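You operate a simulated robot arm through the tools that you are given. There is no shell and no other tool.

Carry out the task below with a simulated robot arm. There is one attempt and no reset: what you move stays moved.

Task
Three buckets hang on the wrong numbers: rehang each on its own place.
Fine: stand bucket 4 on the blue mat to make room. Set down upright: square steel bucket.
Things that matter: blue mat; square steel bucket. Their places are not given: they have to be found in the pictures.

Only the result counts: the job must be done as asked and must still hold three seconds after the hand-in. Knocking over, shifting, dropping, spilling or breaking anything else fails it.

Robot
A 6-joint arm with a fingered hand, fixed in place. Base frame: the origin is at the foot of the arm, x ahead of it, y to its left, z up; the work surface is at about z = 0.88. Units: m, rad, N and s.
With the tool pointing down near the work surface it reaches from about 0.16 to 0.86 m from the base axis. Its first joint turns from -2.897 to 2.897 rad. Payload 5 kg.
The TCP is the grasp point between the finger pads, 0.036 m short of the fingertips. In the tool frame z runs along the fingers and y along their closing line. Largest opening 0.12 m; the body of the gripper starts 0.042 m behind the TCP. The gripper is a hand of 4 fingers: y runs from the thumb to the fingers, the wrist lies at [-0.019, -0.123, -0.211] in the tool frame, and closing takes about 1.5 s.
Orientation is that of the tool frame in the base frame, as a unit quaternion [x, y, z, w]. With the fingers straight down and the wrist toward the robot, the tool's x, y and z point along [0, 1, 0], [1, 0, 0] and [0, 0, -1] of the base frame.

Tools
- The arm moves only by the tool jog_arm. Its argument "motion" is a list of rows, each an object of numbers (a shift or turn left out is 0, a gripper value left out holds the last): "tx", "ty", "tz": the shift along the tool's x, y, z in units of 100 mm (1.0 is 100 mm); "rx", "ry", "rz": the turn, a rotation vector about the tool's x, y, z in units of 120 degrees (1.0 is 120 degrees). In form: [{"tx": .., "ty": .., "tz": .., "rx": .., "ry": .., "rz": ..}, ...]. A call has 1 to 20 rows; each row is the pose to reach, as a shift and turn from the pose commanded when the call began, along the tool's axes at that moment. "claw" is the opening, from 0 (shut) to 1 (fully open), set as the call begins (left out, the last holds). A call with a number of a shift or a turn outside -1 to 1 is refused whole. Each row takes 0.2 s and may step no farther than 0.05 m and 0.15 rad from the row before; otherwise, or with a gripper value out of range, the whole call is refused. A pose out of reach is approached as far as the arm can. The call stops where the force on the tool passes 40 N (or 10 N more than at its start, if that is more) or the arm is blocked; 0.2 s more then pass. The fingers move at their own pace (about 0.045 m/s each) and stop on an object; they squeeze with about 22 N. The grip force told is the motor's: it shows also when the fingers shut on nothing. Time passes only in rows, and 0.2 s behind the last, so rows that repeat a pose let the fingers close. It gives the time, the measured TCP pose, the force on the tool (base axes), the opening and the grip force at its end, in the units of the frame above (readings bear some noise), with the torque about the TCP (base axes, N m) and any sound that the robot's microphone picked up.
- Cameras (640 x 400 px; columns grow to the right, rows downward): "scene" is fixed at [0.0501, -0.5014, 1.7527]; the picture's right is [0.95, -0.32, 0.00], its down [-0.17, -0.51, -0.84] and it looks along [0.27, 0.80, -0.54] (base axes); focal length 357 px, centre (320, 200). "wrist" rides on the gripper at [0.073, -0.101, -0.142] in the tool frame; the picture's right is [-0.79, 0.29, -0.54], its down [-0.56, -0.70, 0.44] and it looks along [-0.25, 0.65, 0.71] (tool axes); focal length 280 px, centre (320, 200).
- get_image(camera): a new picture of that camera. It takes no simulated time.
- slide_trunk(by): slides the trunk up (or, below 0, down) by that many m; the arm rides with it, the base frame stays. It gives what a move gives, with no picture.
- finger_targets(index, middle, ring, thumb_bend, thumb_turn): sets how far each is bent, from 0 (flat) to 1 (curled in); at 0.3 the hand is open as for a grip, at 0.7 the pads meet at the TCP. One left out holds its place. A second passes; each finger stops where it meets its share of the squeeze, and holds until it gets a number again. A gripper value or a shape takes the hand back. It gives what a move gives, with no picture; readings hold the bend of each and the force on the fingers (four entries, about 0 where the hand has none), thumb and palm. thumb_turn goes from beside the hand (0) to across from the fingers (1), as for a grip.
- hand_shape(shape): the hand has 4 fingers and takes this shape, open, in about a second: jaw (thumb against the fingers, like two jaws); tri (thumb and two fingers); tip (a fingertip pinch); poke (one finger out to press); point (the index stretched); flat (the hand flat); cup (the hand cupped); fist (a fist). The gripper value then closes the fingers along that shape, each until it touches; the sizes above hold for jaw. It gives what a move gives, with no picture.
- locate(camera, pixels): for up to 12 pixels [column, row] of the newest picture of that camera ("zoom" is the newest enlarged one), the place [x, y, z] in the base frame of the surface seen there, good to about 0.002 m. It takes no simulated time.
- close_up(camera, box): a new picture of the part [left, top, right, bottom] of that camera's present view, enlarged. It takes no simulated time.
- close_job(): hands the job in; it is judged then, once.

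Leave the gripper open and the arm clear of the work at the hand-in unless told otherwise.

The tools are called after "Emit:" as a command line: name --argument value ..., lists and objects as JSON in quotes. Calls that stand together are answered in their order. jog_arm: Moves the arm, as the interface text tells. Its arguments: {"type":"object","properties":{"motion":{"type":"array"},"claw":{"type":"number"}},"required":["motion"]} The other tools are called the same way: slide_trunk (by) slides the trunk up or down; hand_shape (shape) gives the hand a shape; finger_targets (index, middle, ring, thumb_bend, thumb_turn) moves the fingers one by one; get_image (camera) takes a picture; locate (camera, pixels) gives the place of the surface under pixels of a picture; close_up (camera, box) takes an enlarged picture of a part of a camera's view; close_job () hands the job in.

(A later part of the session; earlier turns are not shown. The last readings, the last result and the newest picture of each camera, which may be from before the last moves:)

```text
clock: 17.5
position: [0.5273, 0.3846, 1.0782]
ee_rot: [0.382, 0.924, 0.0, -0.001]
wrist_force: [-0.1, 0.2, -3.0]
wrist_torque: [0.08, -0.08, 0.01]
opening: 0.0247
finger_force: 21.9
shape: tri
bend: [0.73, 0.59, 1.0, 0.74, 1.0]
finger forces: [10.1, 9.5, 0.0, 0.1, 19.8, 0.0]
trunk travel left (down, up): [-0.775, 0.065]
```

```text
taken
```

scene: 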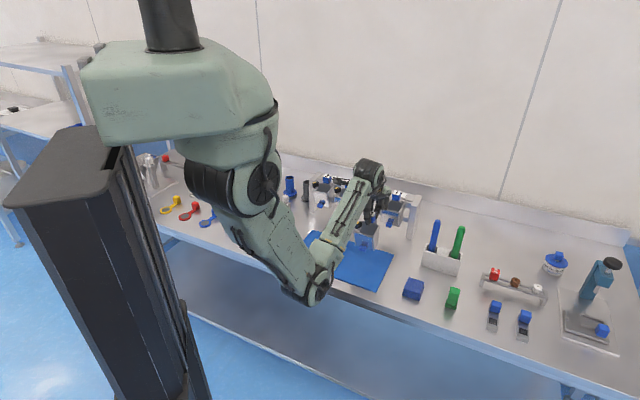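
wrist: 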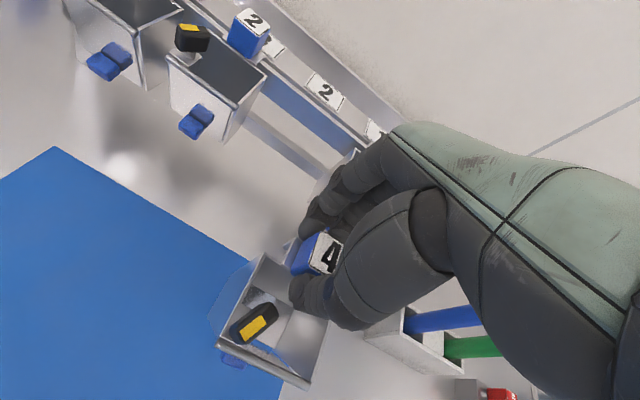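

Bucket 4 is over the mat's near-right part. I'll check elbow clearance over the bench edge at pixels (318,295) and which parts of the mat lie below.

Emit:
locate --camera "scene" --pixels '[[318, 290], [320, 303], [330, 285], [305, 285], [345, 290], [390, 262], [375, 290], [396, 253]]'

Emit:
close_up --camera "scene" --box '[300, 190, 420, 310]'

```text
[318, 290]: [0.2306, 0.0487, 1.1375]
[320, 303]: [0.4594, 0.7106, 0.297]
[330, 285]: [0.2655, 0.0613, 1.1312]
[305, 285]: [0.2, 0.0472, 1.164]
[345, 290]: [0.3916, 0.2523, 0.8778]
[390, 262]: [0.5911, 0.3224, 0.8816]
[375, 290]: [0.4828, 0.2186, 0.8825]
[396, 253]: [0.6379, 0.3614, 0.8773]
```

```text
3.33 times, centred on (360, 250) of scene
```

zoom: 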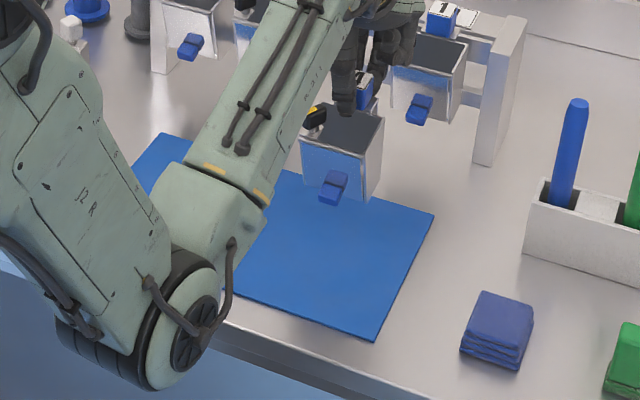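

The elbow is at z≈1.13, which is clear. I'm lowering 60 mm, then 10 more in 2 mm steps while watching for contact.

Emit:
jog_arm --motion '[{"tz": 0.1}, {"tz": 0.2}, {"tz": 0.3}, {"tz": 0.4}, {"tz": 0.48}, {"tz": 0.54}, {"tz": 0.58}, {"tz": 0.6}, {"tz": 0.6}]'

Emit:
close_up --camera "scene" --box '[330, 200, 430, 280]'

```text
clock: 19.5
position: [0.5256, 0.3843, 1.0174]
ee_rot: [0.383, 0.924, -0.001, -0.001]
wrist_force: [-0.8, -0.2, -4.3]
wrist_torque: [0.09, -0.05, 0.02]
opening: 0.0249
finger_force: 22.3
shape: tri
bend: [0.73, 0.59, 1.0, 0.74, 1.0]
finger forces: [10.1, 9.6, 0.1, 0.1, 19.8, 0.0]
trunk travel left (down, up): [-0.775, 0.065]
```

```text
5.00 times, centred on (380, 240) of scene
```

zoom: 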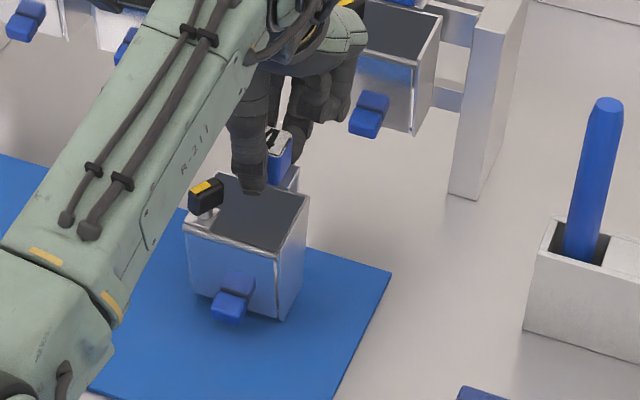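

The bottom edge is near (285,318) in the zoom. I'll measure it against the mat and then go down finely.

Emit:
locate --camera "zoom" --pixels '[[283, 314], [301, 285], [230, 312], [260, 310], [310, 330], [250, 345]]'

Emit:
jog_arm --motion '[{"tz": 0.02}, {"tz": 0.04}, {"tz": 0.06}, {"tz": 0.07}, {"tz": 0.08}, {"tz": 0.08}]'

```text
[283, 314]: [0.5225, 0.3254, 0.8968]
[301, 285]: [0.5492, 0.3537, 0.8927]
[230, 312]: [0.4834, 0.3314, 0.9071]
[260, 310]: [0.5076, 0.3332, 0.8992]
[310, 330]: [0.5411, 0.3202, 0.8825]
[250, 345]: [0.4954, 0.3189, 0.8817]
```

```text
clock: 20.9
position: [0.5273, 0.3828, 1.0102]
ee_rot: [0.382, 0.924, 0.0, 0.0]
wrist_force: [-0.4, 1.3, -2.1]
wrist_torque: [0.11, -0.02, -0.04]
opening: 0.0249
finger_force: 22.1
shape: tri
bend: [0.73, 0.59, 1.0, 0.74, 1.0]
finger forces: [10.3, 9.8, 0.0, 0.0, 19.6, 0.1]
trunk travel left (down, up): [-0.775, 0.065]
```

The weight on the wrist dropped to about 2 N, so the bucket is just starting to touch. I'm continuing in 1 mm steps.

Emit:
jog_arm --motion '[{"tz": 0.01}, {"tz": 0.02}, {"tz": 0.02}]'

Emit:
close_up --camera "scene" --box '[345, 215, 405, 275]'

```text
clock: 21.7
position: [0.5279, 0.3838, 1.0092]
ee_rot: [0.382, 0.924, 0.001, 0.0]
wrist_force: [2.7, 3.2, 7.1]
wrist_torque: [0.07, -0.11, -0.07]
opening: 0.0251
finger_force: 22.1
shape: tri
bend: [0.73, 0.59, 1.0, 0.74, 1.0]
finger forces: [12.7, 12.0, 0.0, 0.1, 20.2, 0.1]
trunk travel left (down, up): [-0.775, 0.065]
```

```text
6.67 times, centred on (375, 245) of scene
```

zoom: 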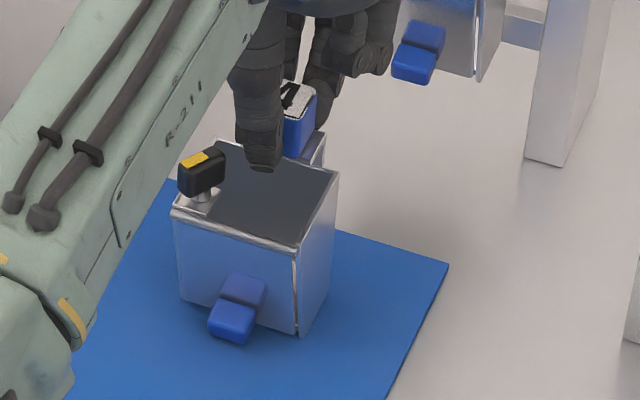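

Contact is firm: +7 N, compared with about -4 N while hanging. I'm easing up 1 mm and then opening to claw 0.4, which keeps the thumb off the knob.

Emit:
jog_arm --motion '[{"tz": -0.01}, {"tz": -0.01}]'

Emit:
jog_arm --motion '[{"tz": 0}, {"tz": 0}, {"tz": 0}, {"tz": 0}]' --claw 0.42

Emit:
close_up --camera "wrist" --box '[195, 200, 395, 400]'

Emit:
close_up --camera "scene" --box '[345, 215, 405, 275]'

```text
clock: 22.3
position: [0.5272, 0.3836, 1.0088]
ee_rot: [0.382, 0.924, 0.0, 0.0]
wrist_force: [4.2, 1.4, 6.6]
wrist_torque: [0.13, -0.16, 0.02]
opening: 0.0251
finger_force: 22.3
shape: tri
bend: [0.73, 0.59, 1.0, 0.74, 1.0]
finger forces: [12.8, 12.2, 0.1, 0.1, 20.1, 0.0]
trunk travel left (down, up): [-0.775, 0.065]
```

```text
clock: 23.3
position: [0.5261, 0.3841, 1.0091]
ee_rot: [0.383, 0.924, -0.001, -0.001]
wrist_force: [-0.6, 0.0, -0.2]
wrist_torque: [-0.03, 0.03, 0.03]
opening: 0.0502
finger_force: 0.1
shape: tri
bend: [0.74, 0.48, 0.99, 0.72, 1.0]
finger forces: [0.0, 0.0, 0.0, 0.1, 0.0, 0.1]
trunk travel left (down, up): [-0.775, 0.065]
```

```text
2.00 times, centred on (295, 300) of wrist
```

zoom: 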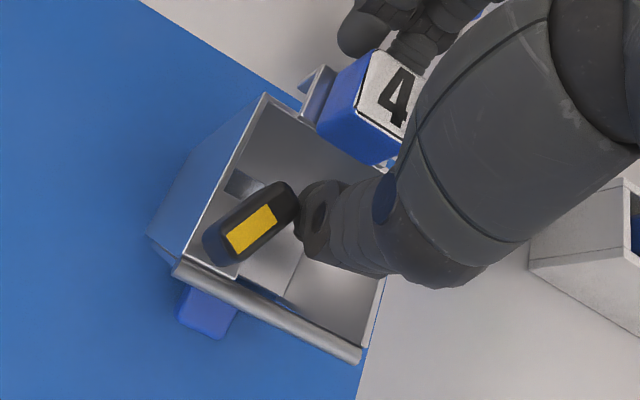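

```text
6.67 times, centred on (375, 245) of scene
```

zoom: 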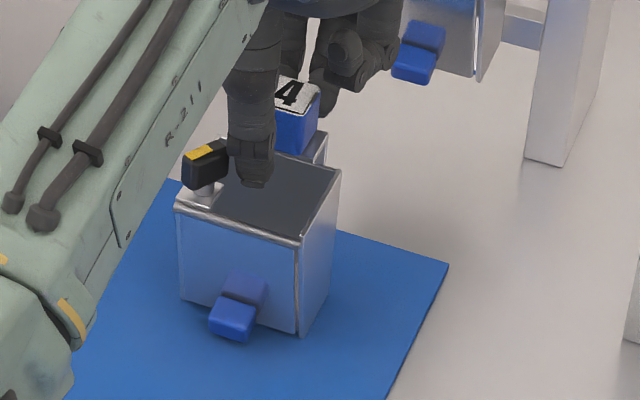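

Released with no contact forces, and bucket 4 stands upright on the mat. I'm rising straight up 100 mm and checking it.

Emit:
jog_arm --motion '[{"tz": -0.05}, {"tz": -0.12}, {"tz": -0.22}, {"tz": -0.35}, {"tz": -0.5}, {"tz": -0.7}, {"tz": -0.9}, {"tz": -1.0}, {"tz": -1.0}]'

Emit:
get_image --camera "wrist"

Emit:
close_up --camera "scene" --box '[325, 190, 425, 280]'

```text
clock: 25.3
position: [0.5273, 0.3838, 1.1085]
ee_rot: [0.383, 0.924, 0.0, 0.0]
wrist_force: [0.6, 0.2, -0.5]
wrist_torque: [0.0, -0.02, 0.0]
opening: 0.0502
finger_force: 0.0
shape: tri
bend: [0.74, 0.48, 0.99, 0.72, 1.0]
finger forces: [0.0, 0.1, 0.0, 0.0, 0.0, 0.0]
trunk travel left (down, up): [-0.775, 0.065]
```

```text
taken
```

wrist: 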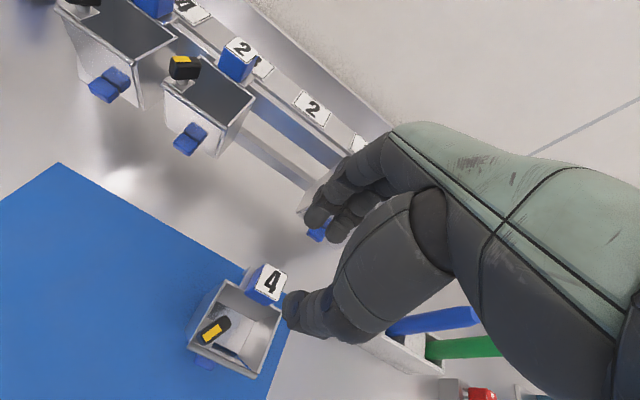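

```text
4.44 times, centred on (375, 235) of scene
```

zoom: 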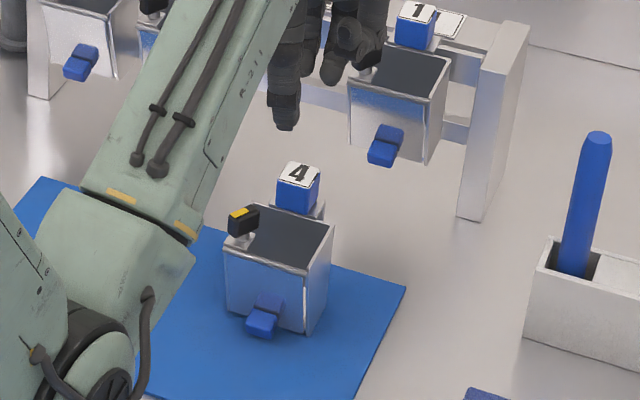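

Bucket 4 stands well on the mat. Next is bucket 2 at place 3, whose block centre I put near (0.5415, 0.6098). I'm rising to z≈1.18 and moving there in two calls.

Emit:
jog_arm --motion '[{"tz": -0.3}, {"tz": -0.6, "tx": 0.1, "ty": 0.1}, {"tz": -0.7, "tx": 0.3, "ty": 0.33}, {"tz": -0.7, "tx": 0.52, "ty": 0.58}, {"tz": -0.7, "tx": 0.75, "ty": 0.85}, {"tz": -0.7, "tx": 0.75, "ty": 0.85}]'

Emit:
jog_arm --motion '[{"tx": 0.2, "ty": 0.22}, {"tx": 0.4, "ty": 0.45}, {"tx": 0.6, "ty": 0.67}, {"tx": 0.757, "ty": 0.843}, {"tx": 0.757, "ty": 0.843}]'

Emit:
get_image --camera "wrist"

Emit:
get_image --camera "scene"

```text
clock: 26.7
position: [0.534, 0.4956, 1.1785]
ee_rot: [0.382, 0.924, 0.001, -0.001]
wrist_force: [-1.0, -0.9, 0.8]
wrist_torque: [-0.01, 0.0, 0.02]
opening: 0.0502
finger_force: 0.1
shape: tri
bend: [0.74, 0.48, 0.99, 0.72, 1.0]
finger forces: [0.0, 0.0, 0.1, 0.1, 0.0, 0.0]
trunk travel left (down, up): [-0.775, 0.065]
```

```text
clock: 27.9
position: [0.5409, 0.61, 1.1791]
ee_rot: [0.383, 0.924, 0.001, -0.001]
wrist_force: [-0.5, -0.4, -0.2]
wrist_torque: [0.01, -0.05, 0.02]
opening: 0.0503
finger_force: 0.0
shape: tri
bend: [0.74, 0.48, 0.99, 0.72, 1.0]
finger forces: [0.0, 0.0, 0.0, 0.0, 0.0, 0.1]
trunk travel left (down, up): [-0.775, 0.065]
```

```text
taken
```

wrist: 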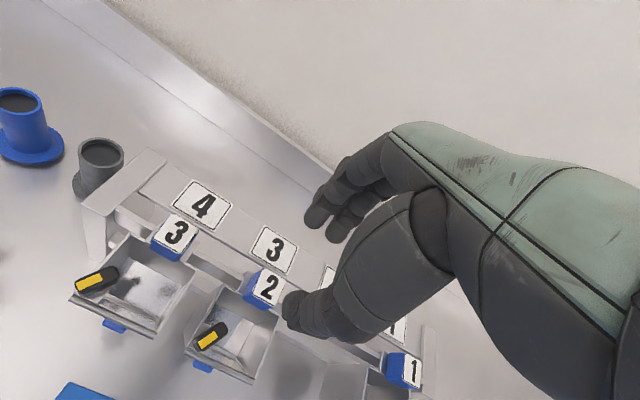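

```text
taken
```

scene: 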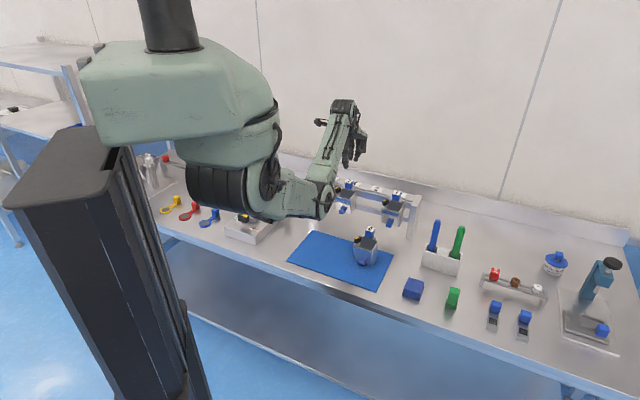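

Hovering over bucket 2. I'll zoom in to refine the corners of its block top.

Emit:
close_up --camera "wrist" --box '[225, 245, 305, 325]'

```text
5.00 times, centred on (265, 285) of wrist
```

zoom: 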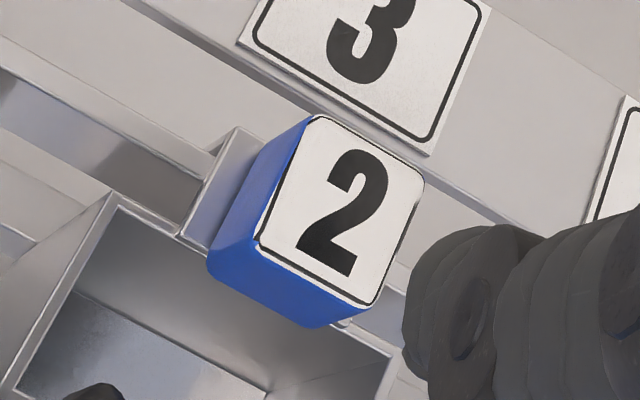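

Corners of the label on block 2 in this zoom: (316,118), (421,183), (366,302) and (262,240). I'll locate them, along with the hook plate edges.

Emit:
locate --camera "zoom" --pixels '[[318, 120], [418, 183], [364, 298], [264, 238], [342, 210], [238, 130], [182, 230], [248, 32], [425, 148], [120, 200]]'

```text
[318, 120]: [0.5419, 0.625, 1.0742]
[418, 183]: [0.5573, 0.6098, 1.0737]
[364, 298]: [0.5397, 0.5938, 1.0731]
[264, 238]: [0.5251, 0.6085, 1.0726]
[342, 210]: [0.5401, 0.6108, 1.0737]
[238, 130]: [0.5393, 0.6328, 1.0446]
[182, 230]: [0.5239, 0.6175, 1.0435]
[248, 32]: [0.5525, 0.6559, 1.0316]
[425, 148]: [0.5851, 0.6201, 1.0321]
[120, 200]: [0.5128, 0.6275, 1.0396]
```

Block 2's centre is (0.5410, 0.6093), within 1 mm of the TCP. Descending 100 mm to z≈1.079.

Emit:
jog_arm --motion '[{"tz": 0.2}, {"tz": 0.4}, {"tz": 0.58}, {"tz": 0.72}, {"tz": 0.84}, {"tz": 0.92}, {"tz": 0.97}, {"tz": 1.0}, {"tz": 1.0}]'

Emit:
close_up --camera "wrist" --box '[220, 180, 400, 360]'

```text
clock: 29.9
position: [0.5404, 0.61, 1.079]
ee_rot: [0.382, 0.924, 0.0, 0.0]
wrist_force: [-0.2, -0.4, 0.4]
wrist_torque: [-0.01, 0.0, 0.0]
opening: 0.0501
finger_force: 0.1
shape: tri
bend: [0.74, 0.48, 0.99, 0.72, 1.0]
finger forces: [0.0, 0.0, 0.1, 0.0, 0.1, 0.1]
trunk travel left (down, up): [-0.775, 0.065]
```

```text
2.22 times, centred on (310, 270) of wrist
```

zoom: 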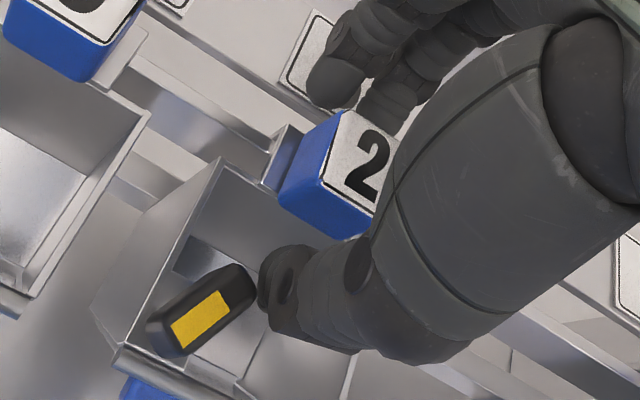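

No contact, and the fingers straddle block 2. Closing the grip now.

Emit:
jog_arm --motion '[{"tx": 0}, {"tx": 0}, {"tx": 0}, {"tx": 0}, {"tx": 0}, {"tx": 0}, {"tx": 0}, {"tx": 0}]' --claw 0

Emit:
jog_arm --motion '[{"tz": -0.03}, {"tz": -0.06}, {"tz": -0.1}, {"tz": -0.15}, {"tz": -0.22}, {"tz": -0.3}, {"tz": -0.38}, {"tz": -0.46}, {"tz": -0.54}, {"tz": -0.62}, {"tz": -0.7}, {"tz": -0.7}]'

Emit:
get_image --camera "wrist"

Emit:
close_up --camera "scene" --box '[330, 140, 430, 230]'

```text
clock: 31.7
position: [0.5397, 0.6099, 1.0781]
ee_rot: [0.383, 0.924, 0.0, 0.0]
wrist_force: [-0.7, -0.7, 0.6]
wrist_torque: [-0.01, 0.02, 0.04]
opening: 0.0245
finger_force: 21.7
shape: tri
bend: [0.73, 0.59, 1.0, 0.74, 1.0]
finger forces: [9.7, 9.1, 0.0, 0.0, 20.2, 0.1]
trunk travel left (down, up): [-0.775, 0.065]
```

```text
clock: 34.3
position: [0.5407, 0.6106, 1.1507]
ee_rot: [0.383, 0.924, 0.0, 0.0]
wrist_force: [-0.4, 0.5, -3.0]
wrist_torque: [0.04, -0.07, 0.04]
opening: 0.0244
finger_force: 21.9
shape: tri
bend: [0.73, 0.59, 1.0, 0.74, 1.0]
finger forces: [10.1, 9.6, 0.1, 0.0, 19.8, 0.0]
trunk travel left (down, up): [-0.775, 0.065]
```

```text
taken
```

wrist: 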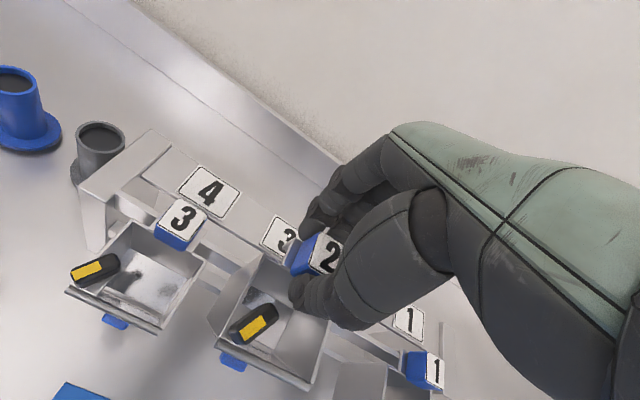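

```text
4.44 times, centred on (380, 185) of scene
```

zoom: 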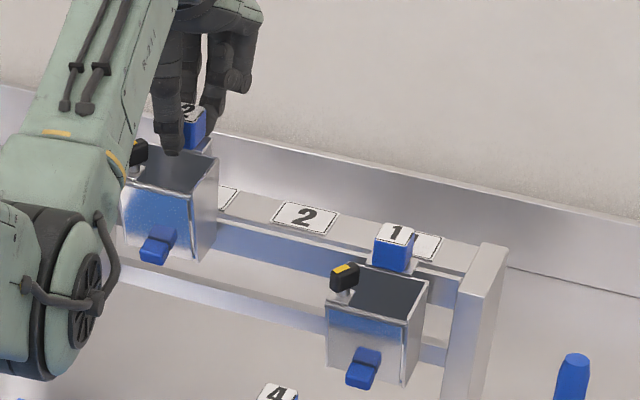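

Bucket 2 is lifted, level and clear. Place 2 lies exactly 0.0951 m along tool -x, as measured from the old block centres. I'm sliding it there at this height, above the rail, and then checking alignment.

Emit:
jog_arm --motion '[{"tx": -0.05}, {"tx": -0.15}, {"tx": -0.28}, {"tx": -0.42}, {"tx": -0.56}, {"tx": -0.7}, {"tx": -0.82}, {"tx": -0.91}, {"tx": -0.951}, {"tx": -0.951}, {"tx": -0.951}]'

Emit:
get_image --camera "wrist"

Emit:
close_up --camera "scene" --box '[340, 140, 420, 220]'

```text
clock: 36.7
position: [0.6074, 0.5432, 1.1482]
ee_rot: [0.382, 0.924, 0.0, 0.0]
wrist_force: [0.2, -0.3, -4.2]
wrist_torque: [0.04, -0.04, 0.04]
opening: 0.0245
finger_force: 22.1
shape: tri
bend: [0.73, 0.59, 1.0, 0.74, 1.0]
finger forces: [10.1, 9.5, 0.0, 0.0, 19.9, 0.0]
trunk travel left (down, up): [-0.775, 0.065]
```

```text
taken
```

wrist: 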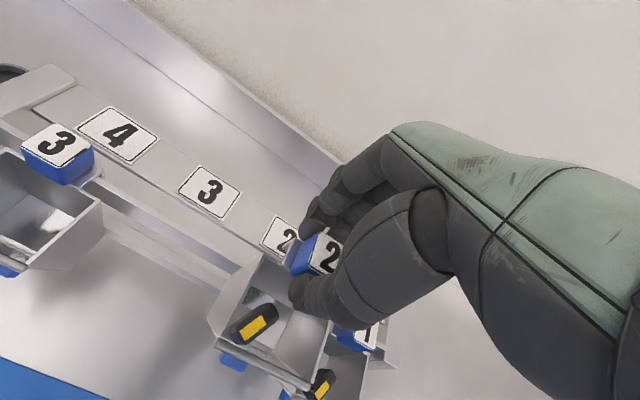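

```text
5.00 times, centred on (380, 180) of scene
```

zoom: 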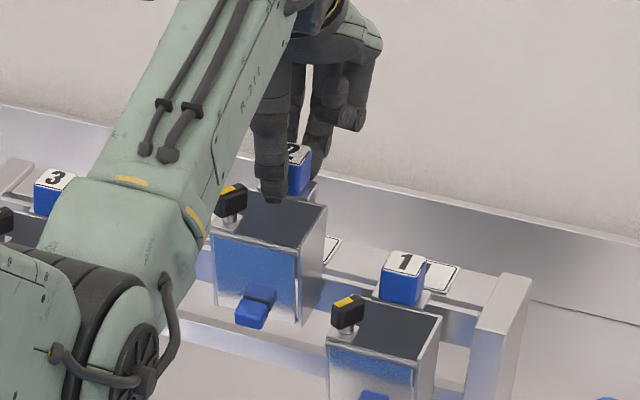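

The readout is (0.6074, 0.5432), as intended. I'll check the held bucket's hook plate corners against where bucket 4's were on this place: (0.6054, 0.5662) and (0.589, 0.550).

Emit:
close_up --camera "wrist" --box '[230, 200, 350, 320]'

```text
3.33 times, centred on (290, 260) of wrist
```

zoom: 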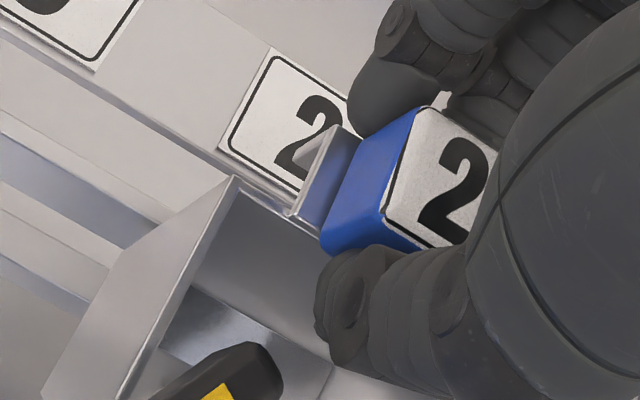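

I'll locate the hook plate corners near (343,132) and (300,212), along with the rim corner (232,180) and block top points.

Emit:
locate --camera "zoom" --pixels '[[345, 135], [303, 212], [325, 170], [232, 182], [425, 112], [388, 205], [440, 180], [318, 160], [300, 165], [292, 212], [128, 395]]'

```text
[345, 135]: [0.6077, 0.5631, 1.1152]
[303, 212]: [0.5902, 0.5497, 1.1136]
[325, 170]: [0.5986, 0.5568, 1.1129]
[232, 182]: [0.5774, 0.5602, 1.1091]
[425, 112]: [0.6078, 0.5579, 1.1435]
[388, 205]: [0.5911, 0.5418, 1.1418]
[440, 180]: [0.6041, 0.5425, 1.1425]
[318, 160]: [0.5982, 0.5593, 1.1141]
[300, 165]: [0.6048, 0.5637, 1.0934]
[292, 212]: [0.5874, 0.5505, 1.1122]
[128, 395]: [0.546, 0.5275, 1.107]
```

Alignment is within about 2 mm. The hook's back lip is about 20 mm deep. Before lowering, I'm measuring the rail's front and back edges on the empty stretch at place 3 to choose the best offset.

Emit:
close_up --camera "wrist" --box '[110, 165, 190, 245]'

```text
5.00 times, centred on (150, 205) of wrist
```

zoom: 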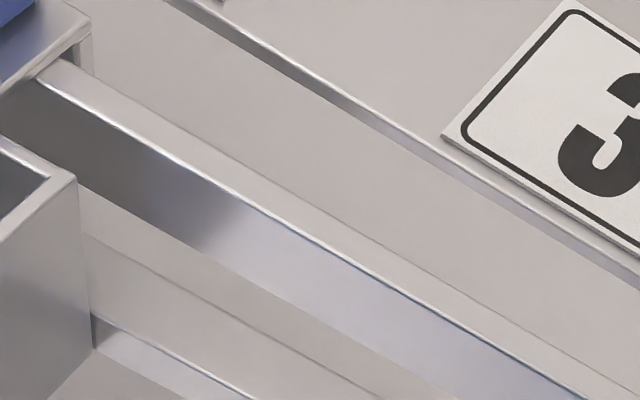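

The rail top is the band around (300,200)-(300,235). I'm sampling across it, plus bucket 3's hook lip near (88,50) and the shelf edge.

Emit:
locate --camera "zoom" --pixels '[[300, 180], [300, 192], [300, 200], [300, 208], [300, 216], [300, 224], [300, 232], [300, 245], [86, 25], [86, 50], [300, 60], [60, 190]]'

```text
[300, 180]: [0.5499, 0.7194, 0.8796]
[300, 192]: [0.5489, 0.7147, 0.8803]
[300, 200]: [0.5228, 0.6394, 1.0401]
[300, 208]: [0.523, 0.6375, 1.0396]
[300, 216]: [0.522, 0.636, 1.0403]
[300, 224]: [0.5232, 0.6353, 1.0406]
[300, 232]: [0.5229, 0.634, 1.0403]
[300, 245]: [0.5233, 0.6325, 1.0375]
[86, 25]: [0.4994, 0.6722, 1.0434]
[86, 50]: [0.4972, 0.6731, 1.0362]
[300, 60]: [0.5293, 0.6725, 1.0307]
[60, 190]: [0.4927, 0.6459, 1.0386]
```

Measured along the rack normal, with block centre = 0, the rail spans n≈-0.0085 to -0.0047, the hook lip's inner face is at about -0.011 and the bucket's back wall at about +0.008. A 4-5 mm shift toward the wall would centre the slot on the rail. First I'll check where the lower bar sits.

Emit:
locate --camera "zoom" --pixels '[[130, 326], [140, 340], [200, 375], [110, 345], [150, 360], [180, 350], [250, 390], [220, 340], [350, 390], [95, 340]]'

Emit:
close_up --camera "wrist" --box '[70, 190, 230, 310]'

```text
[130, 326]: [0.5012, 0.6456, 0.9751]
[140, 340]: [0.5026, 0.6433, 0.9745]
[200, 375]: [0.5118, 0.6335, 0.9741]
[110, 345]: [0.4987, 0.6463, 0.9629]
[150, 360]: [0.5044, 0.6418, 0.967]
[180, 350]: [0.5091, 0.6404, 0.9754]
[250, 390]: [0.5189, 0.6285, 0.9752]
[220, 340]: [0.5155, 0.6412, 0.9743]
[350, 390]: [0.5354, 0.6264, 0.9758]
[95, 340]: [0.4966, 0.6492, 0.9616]
```

```text
3.33 times, centred on (150, 250) of wrist
```

zoom: 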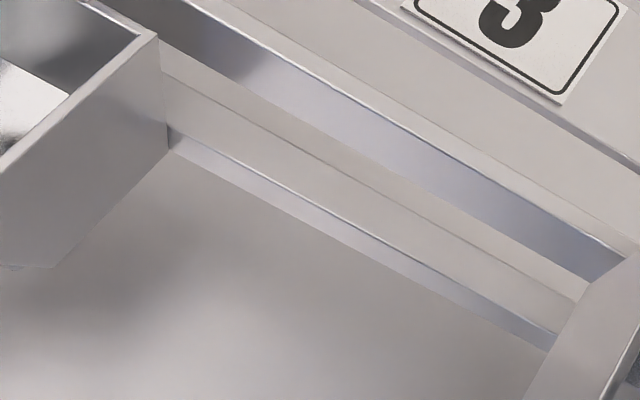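

The lower bar's front face is at n≈+0.0035, so only a small shift toward the wall is safe, 2 mm. I'll apply it and lower 45 mm to just above the rail, then proceed in short steps watching the force.

Emit:
jog_arm --motion '[{"ty": 0.02, "tz": 0.05}, {"ty": 0.02, "tz": 0.15}, {"ty": 0.02, "tz": 0.25}, {"ty": 0.02, "tz": 0.35}, {"ty": 0.02, "tz": 0.42}, {"ty": 0.02, "tz": 0.45}, {"ty": 0.02, "tz": 0.45}]'

Emit:
close_up --camera "wrist" --box '[190, 200, 340, 350]'

Emit:
close_up --camera "scene" --box '[355, 160, 415, 220]'

```text
clock: 38.3
position: [0.6079, 0.5444, 1.1034]
ee_rot: [0.382, 0.924, -0.001, 0.0]
wrist_force: [0.0, 0.8, -3.2]
wrist_torque: [0.08, -0.05, 0.04]
opening: 0.025
finger_force: 22.0
shape: tri
bend: [0.73, 0.59, 1.0, 0.74, 1.0]
finger forces: [10.1, 9.6, 0.1, 0.0, 19.8, 0.0]
trunk travel left (down, up): [-0.775, 0.065]
```

```text
2.67 times, centred on (265, 275) of wrist
```

zoom: 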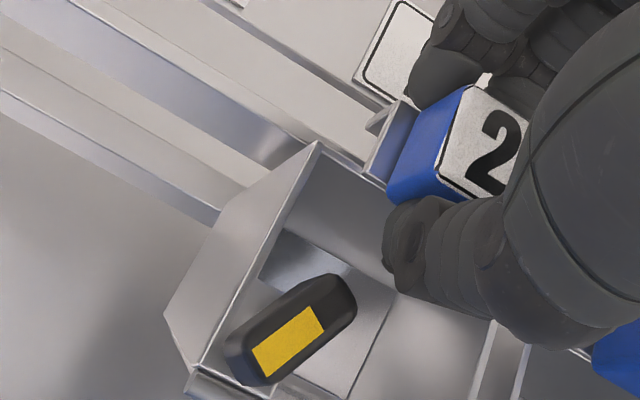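

```text
6.67 times, centred on (385, 190) of scene
```

zoom: 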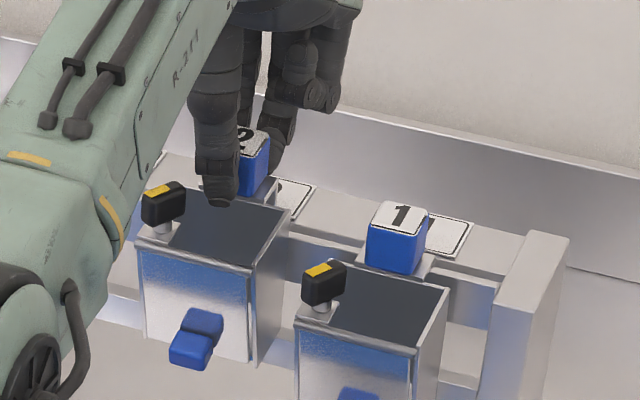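

Free so far: -3.2 N is just the bucket's weight. Lowering 9 mm in 3 mm steps.

Emit:
jog_arm --motion '[{"tz": 0.03}, {"tz": 0.06}, {"tz": 0.09}, {"tz": 0.09}]'

```text
clock: 39.3
position: [0.6093, 0.5444, 1.0982]
ee_rot: [0.383, 0.924, 0.004, 0.001]
wrist_force: [0.5, 0.5, 14.4]
wrist_torque: [0.06, -0.04, 0.01]
opening: 0.0254
finger_force: 21.5
shape: tri
bend: [0.73, 0.59, 1.0, 0.74, 1.0]
finger forces: [12.2, 11.8, 0.1, 0.1, 22.6, 0.0]
trunk travel left (down, up): [-0.775, 0.065]
```

Contact: +14 N at z=1.098. The torque hardly changed, which suggests the bottom of the back wall is touching the lower bar rather than the lip catching on the rail. I'm backing up 6 mm and inspecting.

Emit:
jog_arm --motion '[{"tz": -0.03}, {"tz": -0.06}, {"tz": -0.06}]'

Emit:
close_up --camera "wrist" --box '[220, 210, 340, 330]'

Emit:
close_up --camera "scene" --box '[365, 170, 405, 220]'

```text
clock: 40.1
position: [0.6069, 0.5439, 1.0991]
ee_rot: [0.382, 0.924, -0.003, 0.0]
wrist_force: [0.7, 1.1, 0.4]
wrist_torque: [0.13, -0.13, 0.03]
opening: 0.0249
finger_force: 22.1
shape: tri
bend: [0.73, 0.59, 1.0, 0.74, 1.0]
finger forces: [11.6, 11.2, 0.0, 0.0, 21.7, 0.0]
trunk travel left (down, up): [-0.775, 0.065]
```

```text
3.33 times, centred on (280, 270) of wrist
```

zoom: 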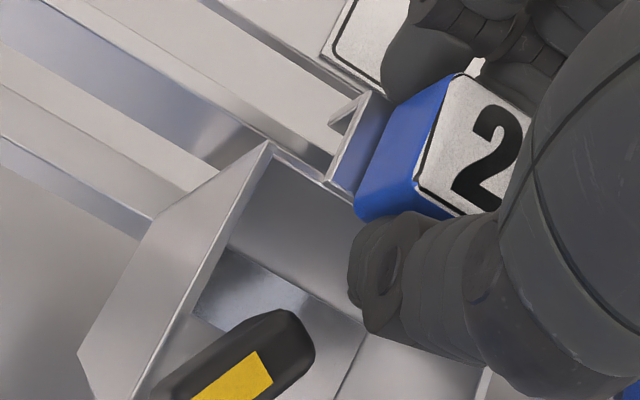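

```text
8.00 times, centred on (385, 195) of scene
```

zoom: 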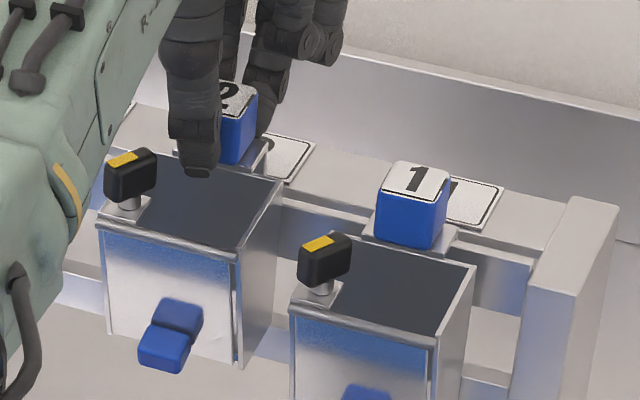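

At light contact the torque change points to the lip side (n≈-0.015), which contradicts my earlier reading. I'll lift clear by 5 mm more and look closely at the lip and rail.

Emit:
jog_arm --motion '[{"tz": -0.03}, {"tz": -0.05}, {"tz": -0.05}]'

Emit:
close_up --camera "wrist" --box '[270, 225, 340, 285]'

Emit:
close_up --camera "scene" --box '[375, 175, 405, 205]'

```text
clock: 40.9
position: [0.6098, 0.5436, 1.1049]
ee_rot: [0.382, 0.924, -0.001, -0.001]
wrist_force: [0.5, 0.1, -3.7]
wrist_torque: [0.07, -0.05, -0.01]
opening: 0.0248
finger_force: 22.0
shape: tri
bend: [0.73, 0.59, 1.0, 0.74, 1.0]
finger forces: [10.8, 10.1, 0.1, 0.1, 21.1, 0.0]
trunk travel left (down, up): [-0.775, 0.065]
```

```text
6.67 times, centred on (305, 255) of wrist
```

zoom: 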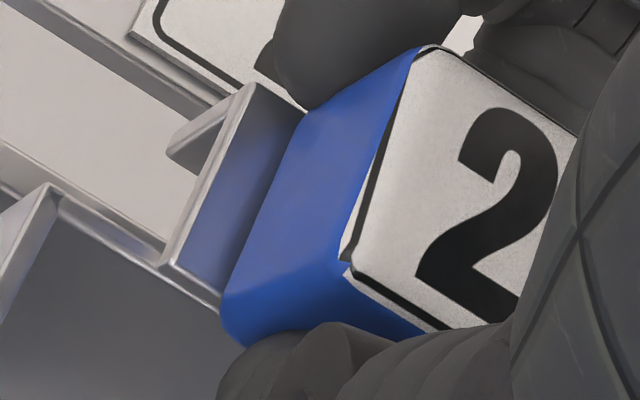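

```text
13.33 times, centred on (390, 190) of scene
```

zoom: 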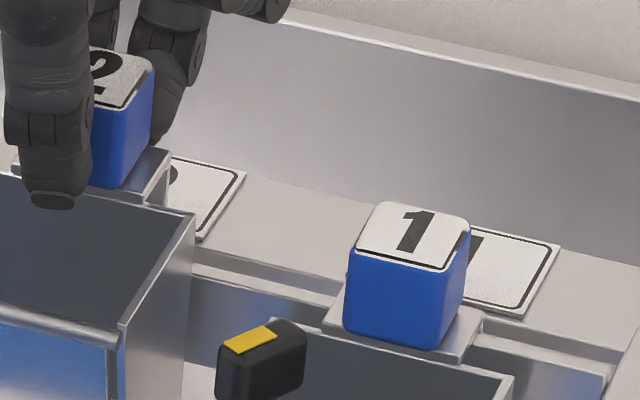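

I'll locate the lip and plate on the scene zoom first, then the rail near the lip on a fresh wrist zoom.

Emit:
locate --camera "zoom" --pixels '[[168, 153], [163, 175], [160, 195], [158, 203], [140, 197], [110, 192], [260, 285], [260, 275], [300, 290], [478, 325], [470, 345], [190, 215]]'

Emit:
close_up --camera "wrist" --box '[270, 225, 340, 285]'

Emit:
locate --camera "zoom" --pixels '[[175, 155], [195, 130], [240, 95], [170, 260], [200, 165], [130, 190], [125, 205], [120, 215], [115, 225], [110, 232], [60, 205], [20, 165]]'

```text
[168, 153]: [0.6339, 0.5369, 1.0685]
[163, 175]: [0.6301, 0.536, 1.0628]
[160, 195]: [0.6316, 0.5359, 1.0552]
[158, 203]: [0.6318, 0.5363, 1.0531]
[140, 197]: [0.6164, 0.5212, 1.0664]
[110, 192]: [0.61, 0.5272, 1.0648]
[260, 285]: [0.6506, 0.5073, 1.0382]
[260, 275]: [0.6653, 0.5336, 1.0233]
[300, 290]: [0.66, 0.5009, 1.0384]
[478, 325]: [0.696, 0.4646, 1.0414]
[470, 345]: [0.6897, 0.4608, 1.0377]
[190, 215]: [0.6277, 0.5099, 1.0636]
```

```text
6.67 times, centred on (305, 255) of wrist
```

zoom: 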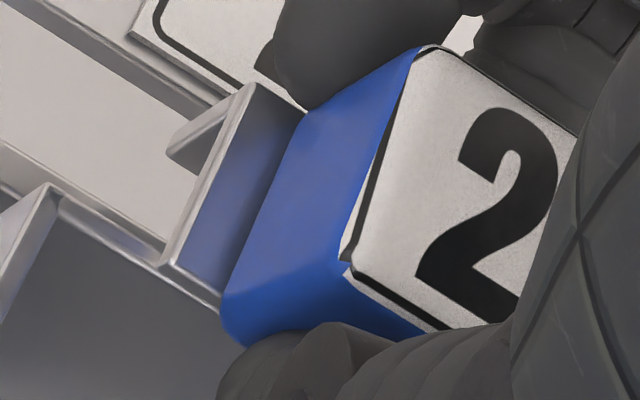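

```text
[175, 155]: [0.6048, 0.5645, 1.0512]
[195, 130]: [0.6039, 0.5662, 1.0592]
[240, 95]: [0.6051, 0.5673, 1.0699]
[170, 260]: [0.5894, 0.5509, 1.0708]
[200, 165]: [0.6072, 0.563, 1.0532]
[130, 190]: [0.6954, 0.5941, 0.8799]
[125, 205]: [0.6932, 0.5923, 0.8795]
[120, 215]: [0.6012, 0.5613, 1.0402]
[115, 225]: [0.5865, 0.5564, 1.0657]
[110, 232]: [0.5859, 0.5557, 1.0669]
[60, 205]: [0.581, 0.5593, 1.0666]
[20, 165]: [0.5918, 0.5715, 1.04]
```

The lip bottom at z≈1.052 was still 7 mm above the rail when contact began, while the bucket's bottom (0.128 below the TCP) was right at the lower bar's top (0.975). So the bottom edge sits on the lower bar: the load has let the bucket nod slightly toward the wall. I'll raise 8 mm, tilt 4° so the bottom swings outward, and shift 5 mm toward the wall to keep the lip behind the rail.

Emit:
jog_arm --motion '[{"tz": -0.04}, {"tz": -0.08}, {"tz": -0.08, "ty": 0.015, "rx": 0.01}, {"tz": -0.08, "ty": 0.03, "rx": 0.02}, {"tz": -0.08, "ty": 0.05, "rx": 0.0334}, {"tz": -0.08, "ty": 0.05, "rx": 0.0334}]'

Emit:
close_up --camera "wrist" --box '[200, 210, 350, 360]'

Emit:
close_up --camera "scene" --box '[360, 165, 410, 225]'

```text
clock: 42.3
position: [0.6127, 0.5483, 1.1138]
ee_rot: [0.382, 0.923, -0.033, -0.014]
wrist_force: [-0.3, -1.2, -3.0]
wrist_torque: [0.09, -0.09, 0.03]
opening: 0.0249
finger_force: 22.4
shape: tri
bend: [0.73, 0.59, 1.0, 0.74, 1.0]
finger forces: [10.9, 10.2, 0.0, 0.0, 21.2, 0.0]
trunk travel left (down, up): [-0.775, 0.065]
```

```text
2.67 times, centred on (275, 285) of wrist
```

zoom: 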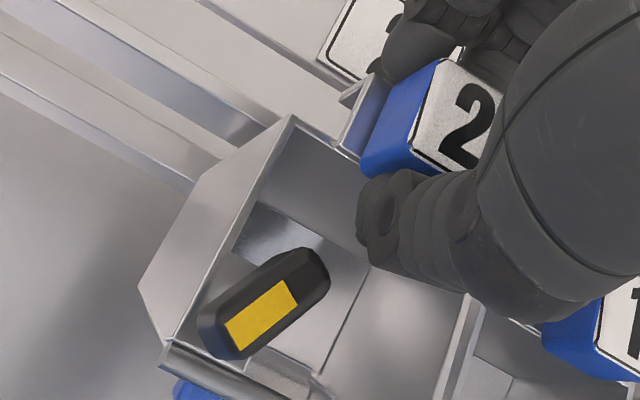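

```text
6.67 times, centred on (385, 195) of scene
```

zoom: 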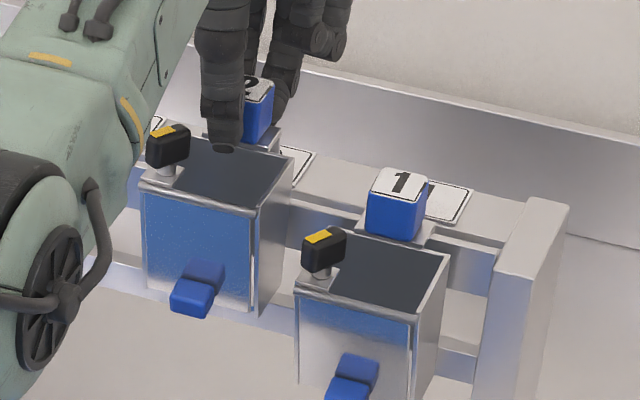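

The tilt is 4.1° in the right direction. I'm lowering straight down 14 mm in small steps, compensating for the tilted axis, and reading the force.

Emit:
jog_arm --motion '[{"tz": 0.04, "ty": 0.003}, {"tz": 0.08, "ty": 0.006}, {"tz": 0.11, "ty": 0.008}, {"tz": 0.14, "ty": 0.01}, {"tz": 0.14, "ty": 0.01}]'

```text
clock: 43.5
position: [0.6134, 0.5479, 1.0998]
ee_rot: [0.382, 0.923, -0.033, -0.014]
wrist_force: [0.3, 0.3, -3.8]
wrist_torque: [0.07, -0.1, 0.02]
opening: 0.025
finger_force: 21.8
shape: tri
bend: [0.73, 0.59, 1.0, 0.74, 1.0]
finger forces: [10.8, 10.3, 0.0, 0.1, 21.1, 0.1]
trunk travel left (down, up): [-0.775, 0.065]
```

No contact at z=1.0998, past the height where it started catching earlier. Another 6 mm, which brings the lip to the rail's top level.

Emit:
jog_arm --motion '[{"tz": 0.02, "ty": 0.0014}, {"tz": 0.04, "ty": 0.0028}, {"tz": 0.06, "ty": 0.0042}, {"tz": 0.06, "ty": 0.0042}]'

Emit:
close_up --camera "wrist" --box '[260, 215, 340, 285]'

```text
clock: 44.5
position: [0.6117, 0.5462, 1.0978]
ee_rot: [0.382, 0.923, -0.029, -0.012]
wrist_force: [1.8, 0.8, 17.5]
wrist_torque: [0.08, -0.03, -0.01]
opening: 0.0252
finger_force: 22.1
shape: tri
bend: [0.73, 0.59, 1.0, 0.74, 1.0]
finger forces: [12.6, 12.4, 0.1, 0.1, 23.3, 0.0]
trunk travel left (down, up): [-0.775, 0.065]
```

```text
5.71 times, centred on (300, 250) of wrist
```

zoom: 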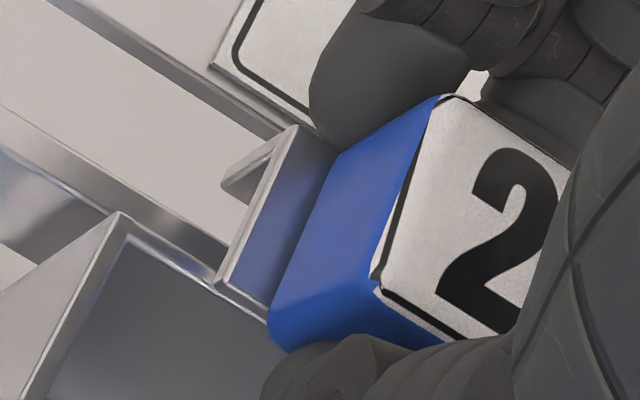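

It caught again at the same height, about 1.099, so the tilt alone did not clear it. I'm lifting 10 mm to unload, then examining how a properly hung bucket (3, still on place 4) sits against the lower bar.

Emit:
jog_arm --motion '[{"tz": -0.05, "ty": -0.0035}, {"tz": -0.1, "ty": -0.007}, {"tz": -0.15, "ty": -0.01}, {"tz": -0.2, "ty": -0.014}, {"tz": -0.2, "ty": -0.014}]'

Emit:
get_image --camera "wrist"

Emit:
close_up --camera "wrist" --box '[60, 170, 150, 260]'

```text
clock: 45.7
position: [0.6127, 0.5469, 1.1135]
ee_rot: [0.383, 0.923, -0.034, -0.013]
wrist_force: [-0.5, 0.3, -3.8]
wrist_torque: [0.1, -0.1, 0.01]
opening: 0.0249
finger_force: 22.5
shape: tri
bend: [0.73, 0.59, 1.0, 0.74, 1.0]
finger forces: [10.8, 10.2, 0.0, 0.0, 20.8, 0.1]
trunk travel left (down, up): [-0.775, 0.065]
```

```text
taken
```

wrist: 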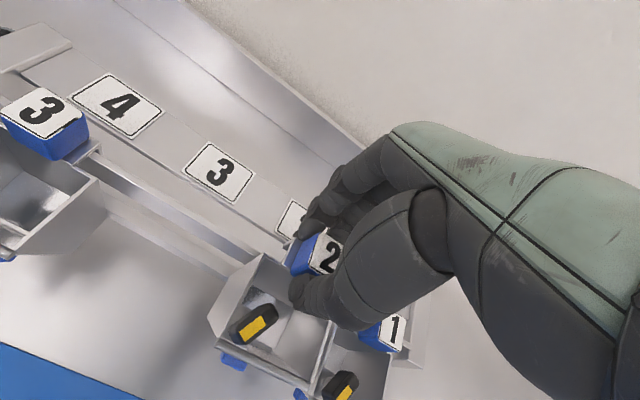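

```text
4.44 times, centred on (105, 215) of wrist
```

zoom: 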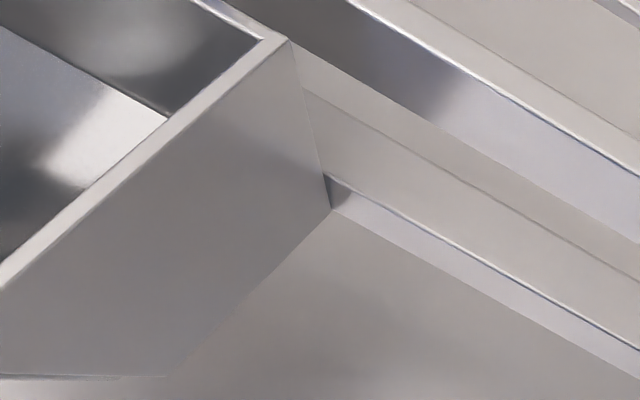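

I can see bucket 3's back edge running from (285,45) to (330,205) in front of the lower bar. I'll measure the edge at several heights and the bar's front edge beside it.

Emit:
locate --camera "zoom" --pixels '[[284, 52], [296, 100], [309, 150], [320, 185], [325, 203], [345, 188], [345, 205], [400, 219], [400, 235], [400, 190], [330, 105], [200, 325]]'

```text
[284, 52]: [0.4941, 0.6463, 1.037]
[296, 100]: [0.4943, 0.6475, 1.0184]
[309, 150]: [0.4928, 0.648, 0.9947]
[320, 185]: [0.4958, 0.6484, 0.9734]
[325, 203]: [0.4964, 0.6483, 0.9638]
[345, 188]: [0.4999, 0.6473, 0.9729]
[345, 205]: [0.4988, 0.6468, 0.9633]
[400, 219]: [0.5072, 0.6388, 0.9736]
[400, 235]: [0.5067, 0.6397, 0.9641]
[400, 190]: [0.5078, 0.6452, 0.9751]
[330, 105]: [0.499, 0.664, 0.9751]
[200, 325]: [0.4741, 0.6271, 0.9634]
```

For the hung bucket 3, the back wall runs from n≈0.0075 at the rim to 0.005 at the bottom, resting against the bar's front face (n≈0.0035). So the held bucket may nod inward more than I assumed. I'll measure its side wall directly.

Emit:
close_up --camera "wrist" --box '[195, 240, 315, 390]'

Emit:
close_up --camera "scene" --box '[360, 170, 420, 230]'

```text
2.67 times, centred on (255, 315) of wrist
```

zoom: 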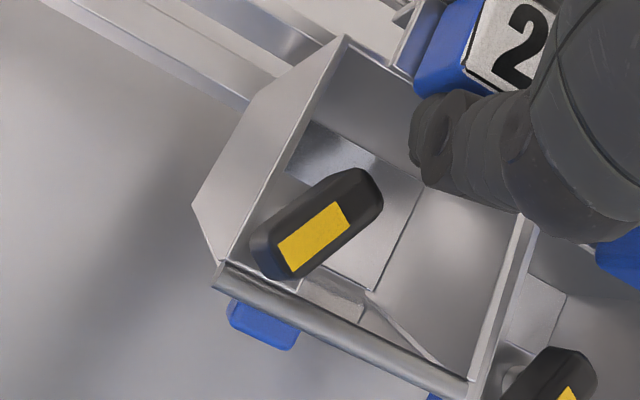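

```text
6.67 times, centred on (390, 200) of scene
```

zoom: 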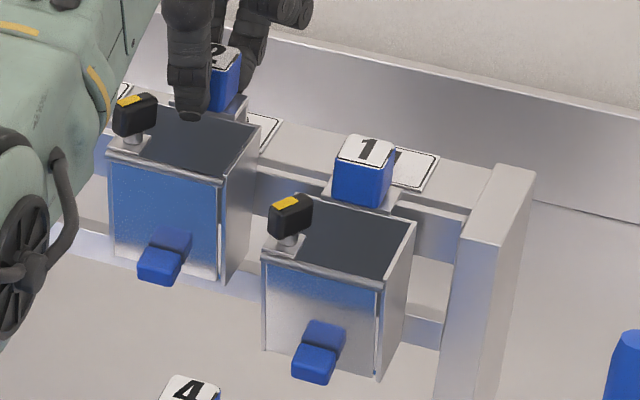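

I'll measure the held bucket's right side wall in the scene zoom (back edge from (257,130) downward) and, for comparison, the hung bucket 1's right wall.

Emit:
locate --camera "zoom" --pixels '[[254, 133], [252, 170], [250, 205], [247, 232], [222, 278], [222, 190], [411, 228], [409, 270], [406, 310], [403, 335], [380, 375], [382, 295]]'

Emit:
close_up --camera "wrist" --box '[195, 240, 315, 390]'

Emit:
locate --camera "zoom" --pixels '[[342, 42], [310, 65], [280, 85], [250, 112], [225, 150], [197, 200], [205, 230], [220, 258], [230, 265], [320, 110], [345, 300], [395, 345]]'

```text
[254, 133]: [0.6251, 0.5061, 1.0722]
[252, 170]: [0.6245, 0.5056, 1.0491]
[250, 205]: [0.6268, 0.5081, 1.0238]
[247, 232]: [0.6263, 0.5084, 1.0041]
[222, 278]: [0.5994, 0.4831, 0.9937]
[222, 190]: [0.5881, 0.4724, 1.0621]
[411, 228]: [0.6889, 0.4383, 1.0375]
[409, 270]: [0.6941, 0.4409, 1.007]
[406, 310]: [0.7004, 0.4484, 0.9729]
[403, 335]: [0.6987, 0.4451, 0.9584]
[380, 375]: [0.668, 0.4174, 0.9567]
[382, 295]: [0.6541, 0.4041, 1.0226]
```

```text
2.67 times, centred on (255, 315) of wrist
```

zoom: 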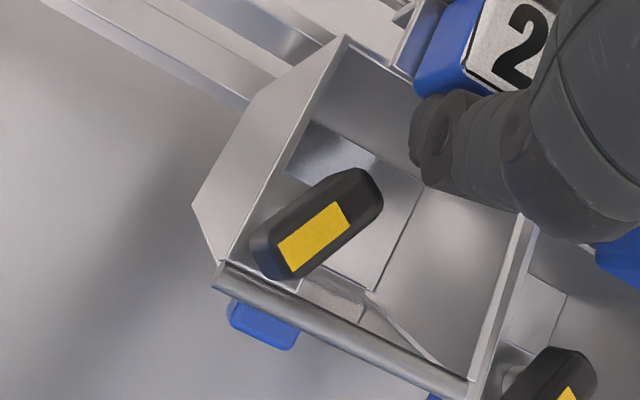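

```text
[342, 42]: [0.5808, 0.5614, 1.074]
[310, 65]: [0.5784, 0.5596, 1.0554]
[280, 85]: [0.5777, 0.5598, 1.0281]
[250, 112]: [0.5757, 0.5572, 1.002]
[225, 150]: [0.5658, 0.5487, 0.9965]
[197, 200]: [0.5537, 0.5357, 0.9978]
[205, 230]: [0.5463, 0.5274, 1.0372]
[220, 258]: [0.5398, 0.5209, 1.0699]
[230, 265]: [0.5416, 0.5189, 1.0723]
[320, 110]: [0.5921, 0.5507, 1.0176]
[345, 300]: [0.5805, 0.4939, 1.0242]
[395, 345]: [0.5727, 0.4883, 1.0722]
```

The held bucket's lower back edge is at n≈0.0125, well in front of the lower bar, and the lip appears to be behind the rail, so neither explains the contact yet. I'll look harder at the lip and the area between it and the rail, and at bucket 4 on the mat to learn the true lowest part.

Emit:
close_up --camera "wrist" --box '[268, 215, 313, 265]'

Emit:
close_up --camera "scene" --box '[378, 170, 408, 200]'

Emit:
close_up --camera "scene" --box '[340, 215, 400, 280]'

```text
8.00 times, centred on (290, 240) of wrist
```

zoom: 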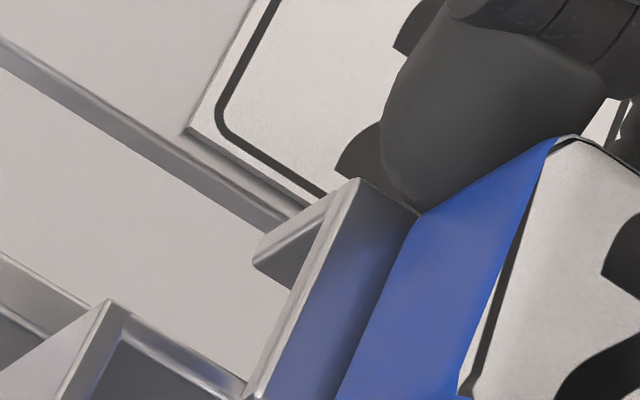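

```text
13.33 times, centred on (393, 185) of scene
```

zoom: 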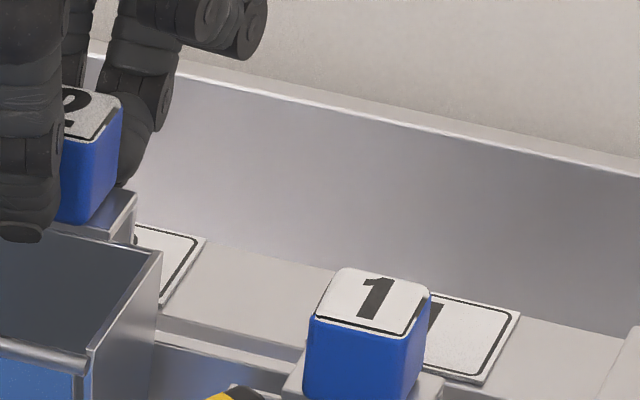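

```text
6.15 times, centred on (370, 248) of scene
```

zoom: 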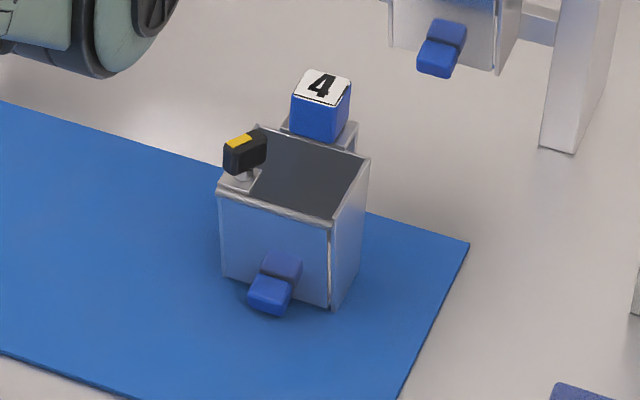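

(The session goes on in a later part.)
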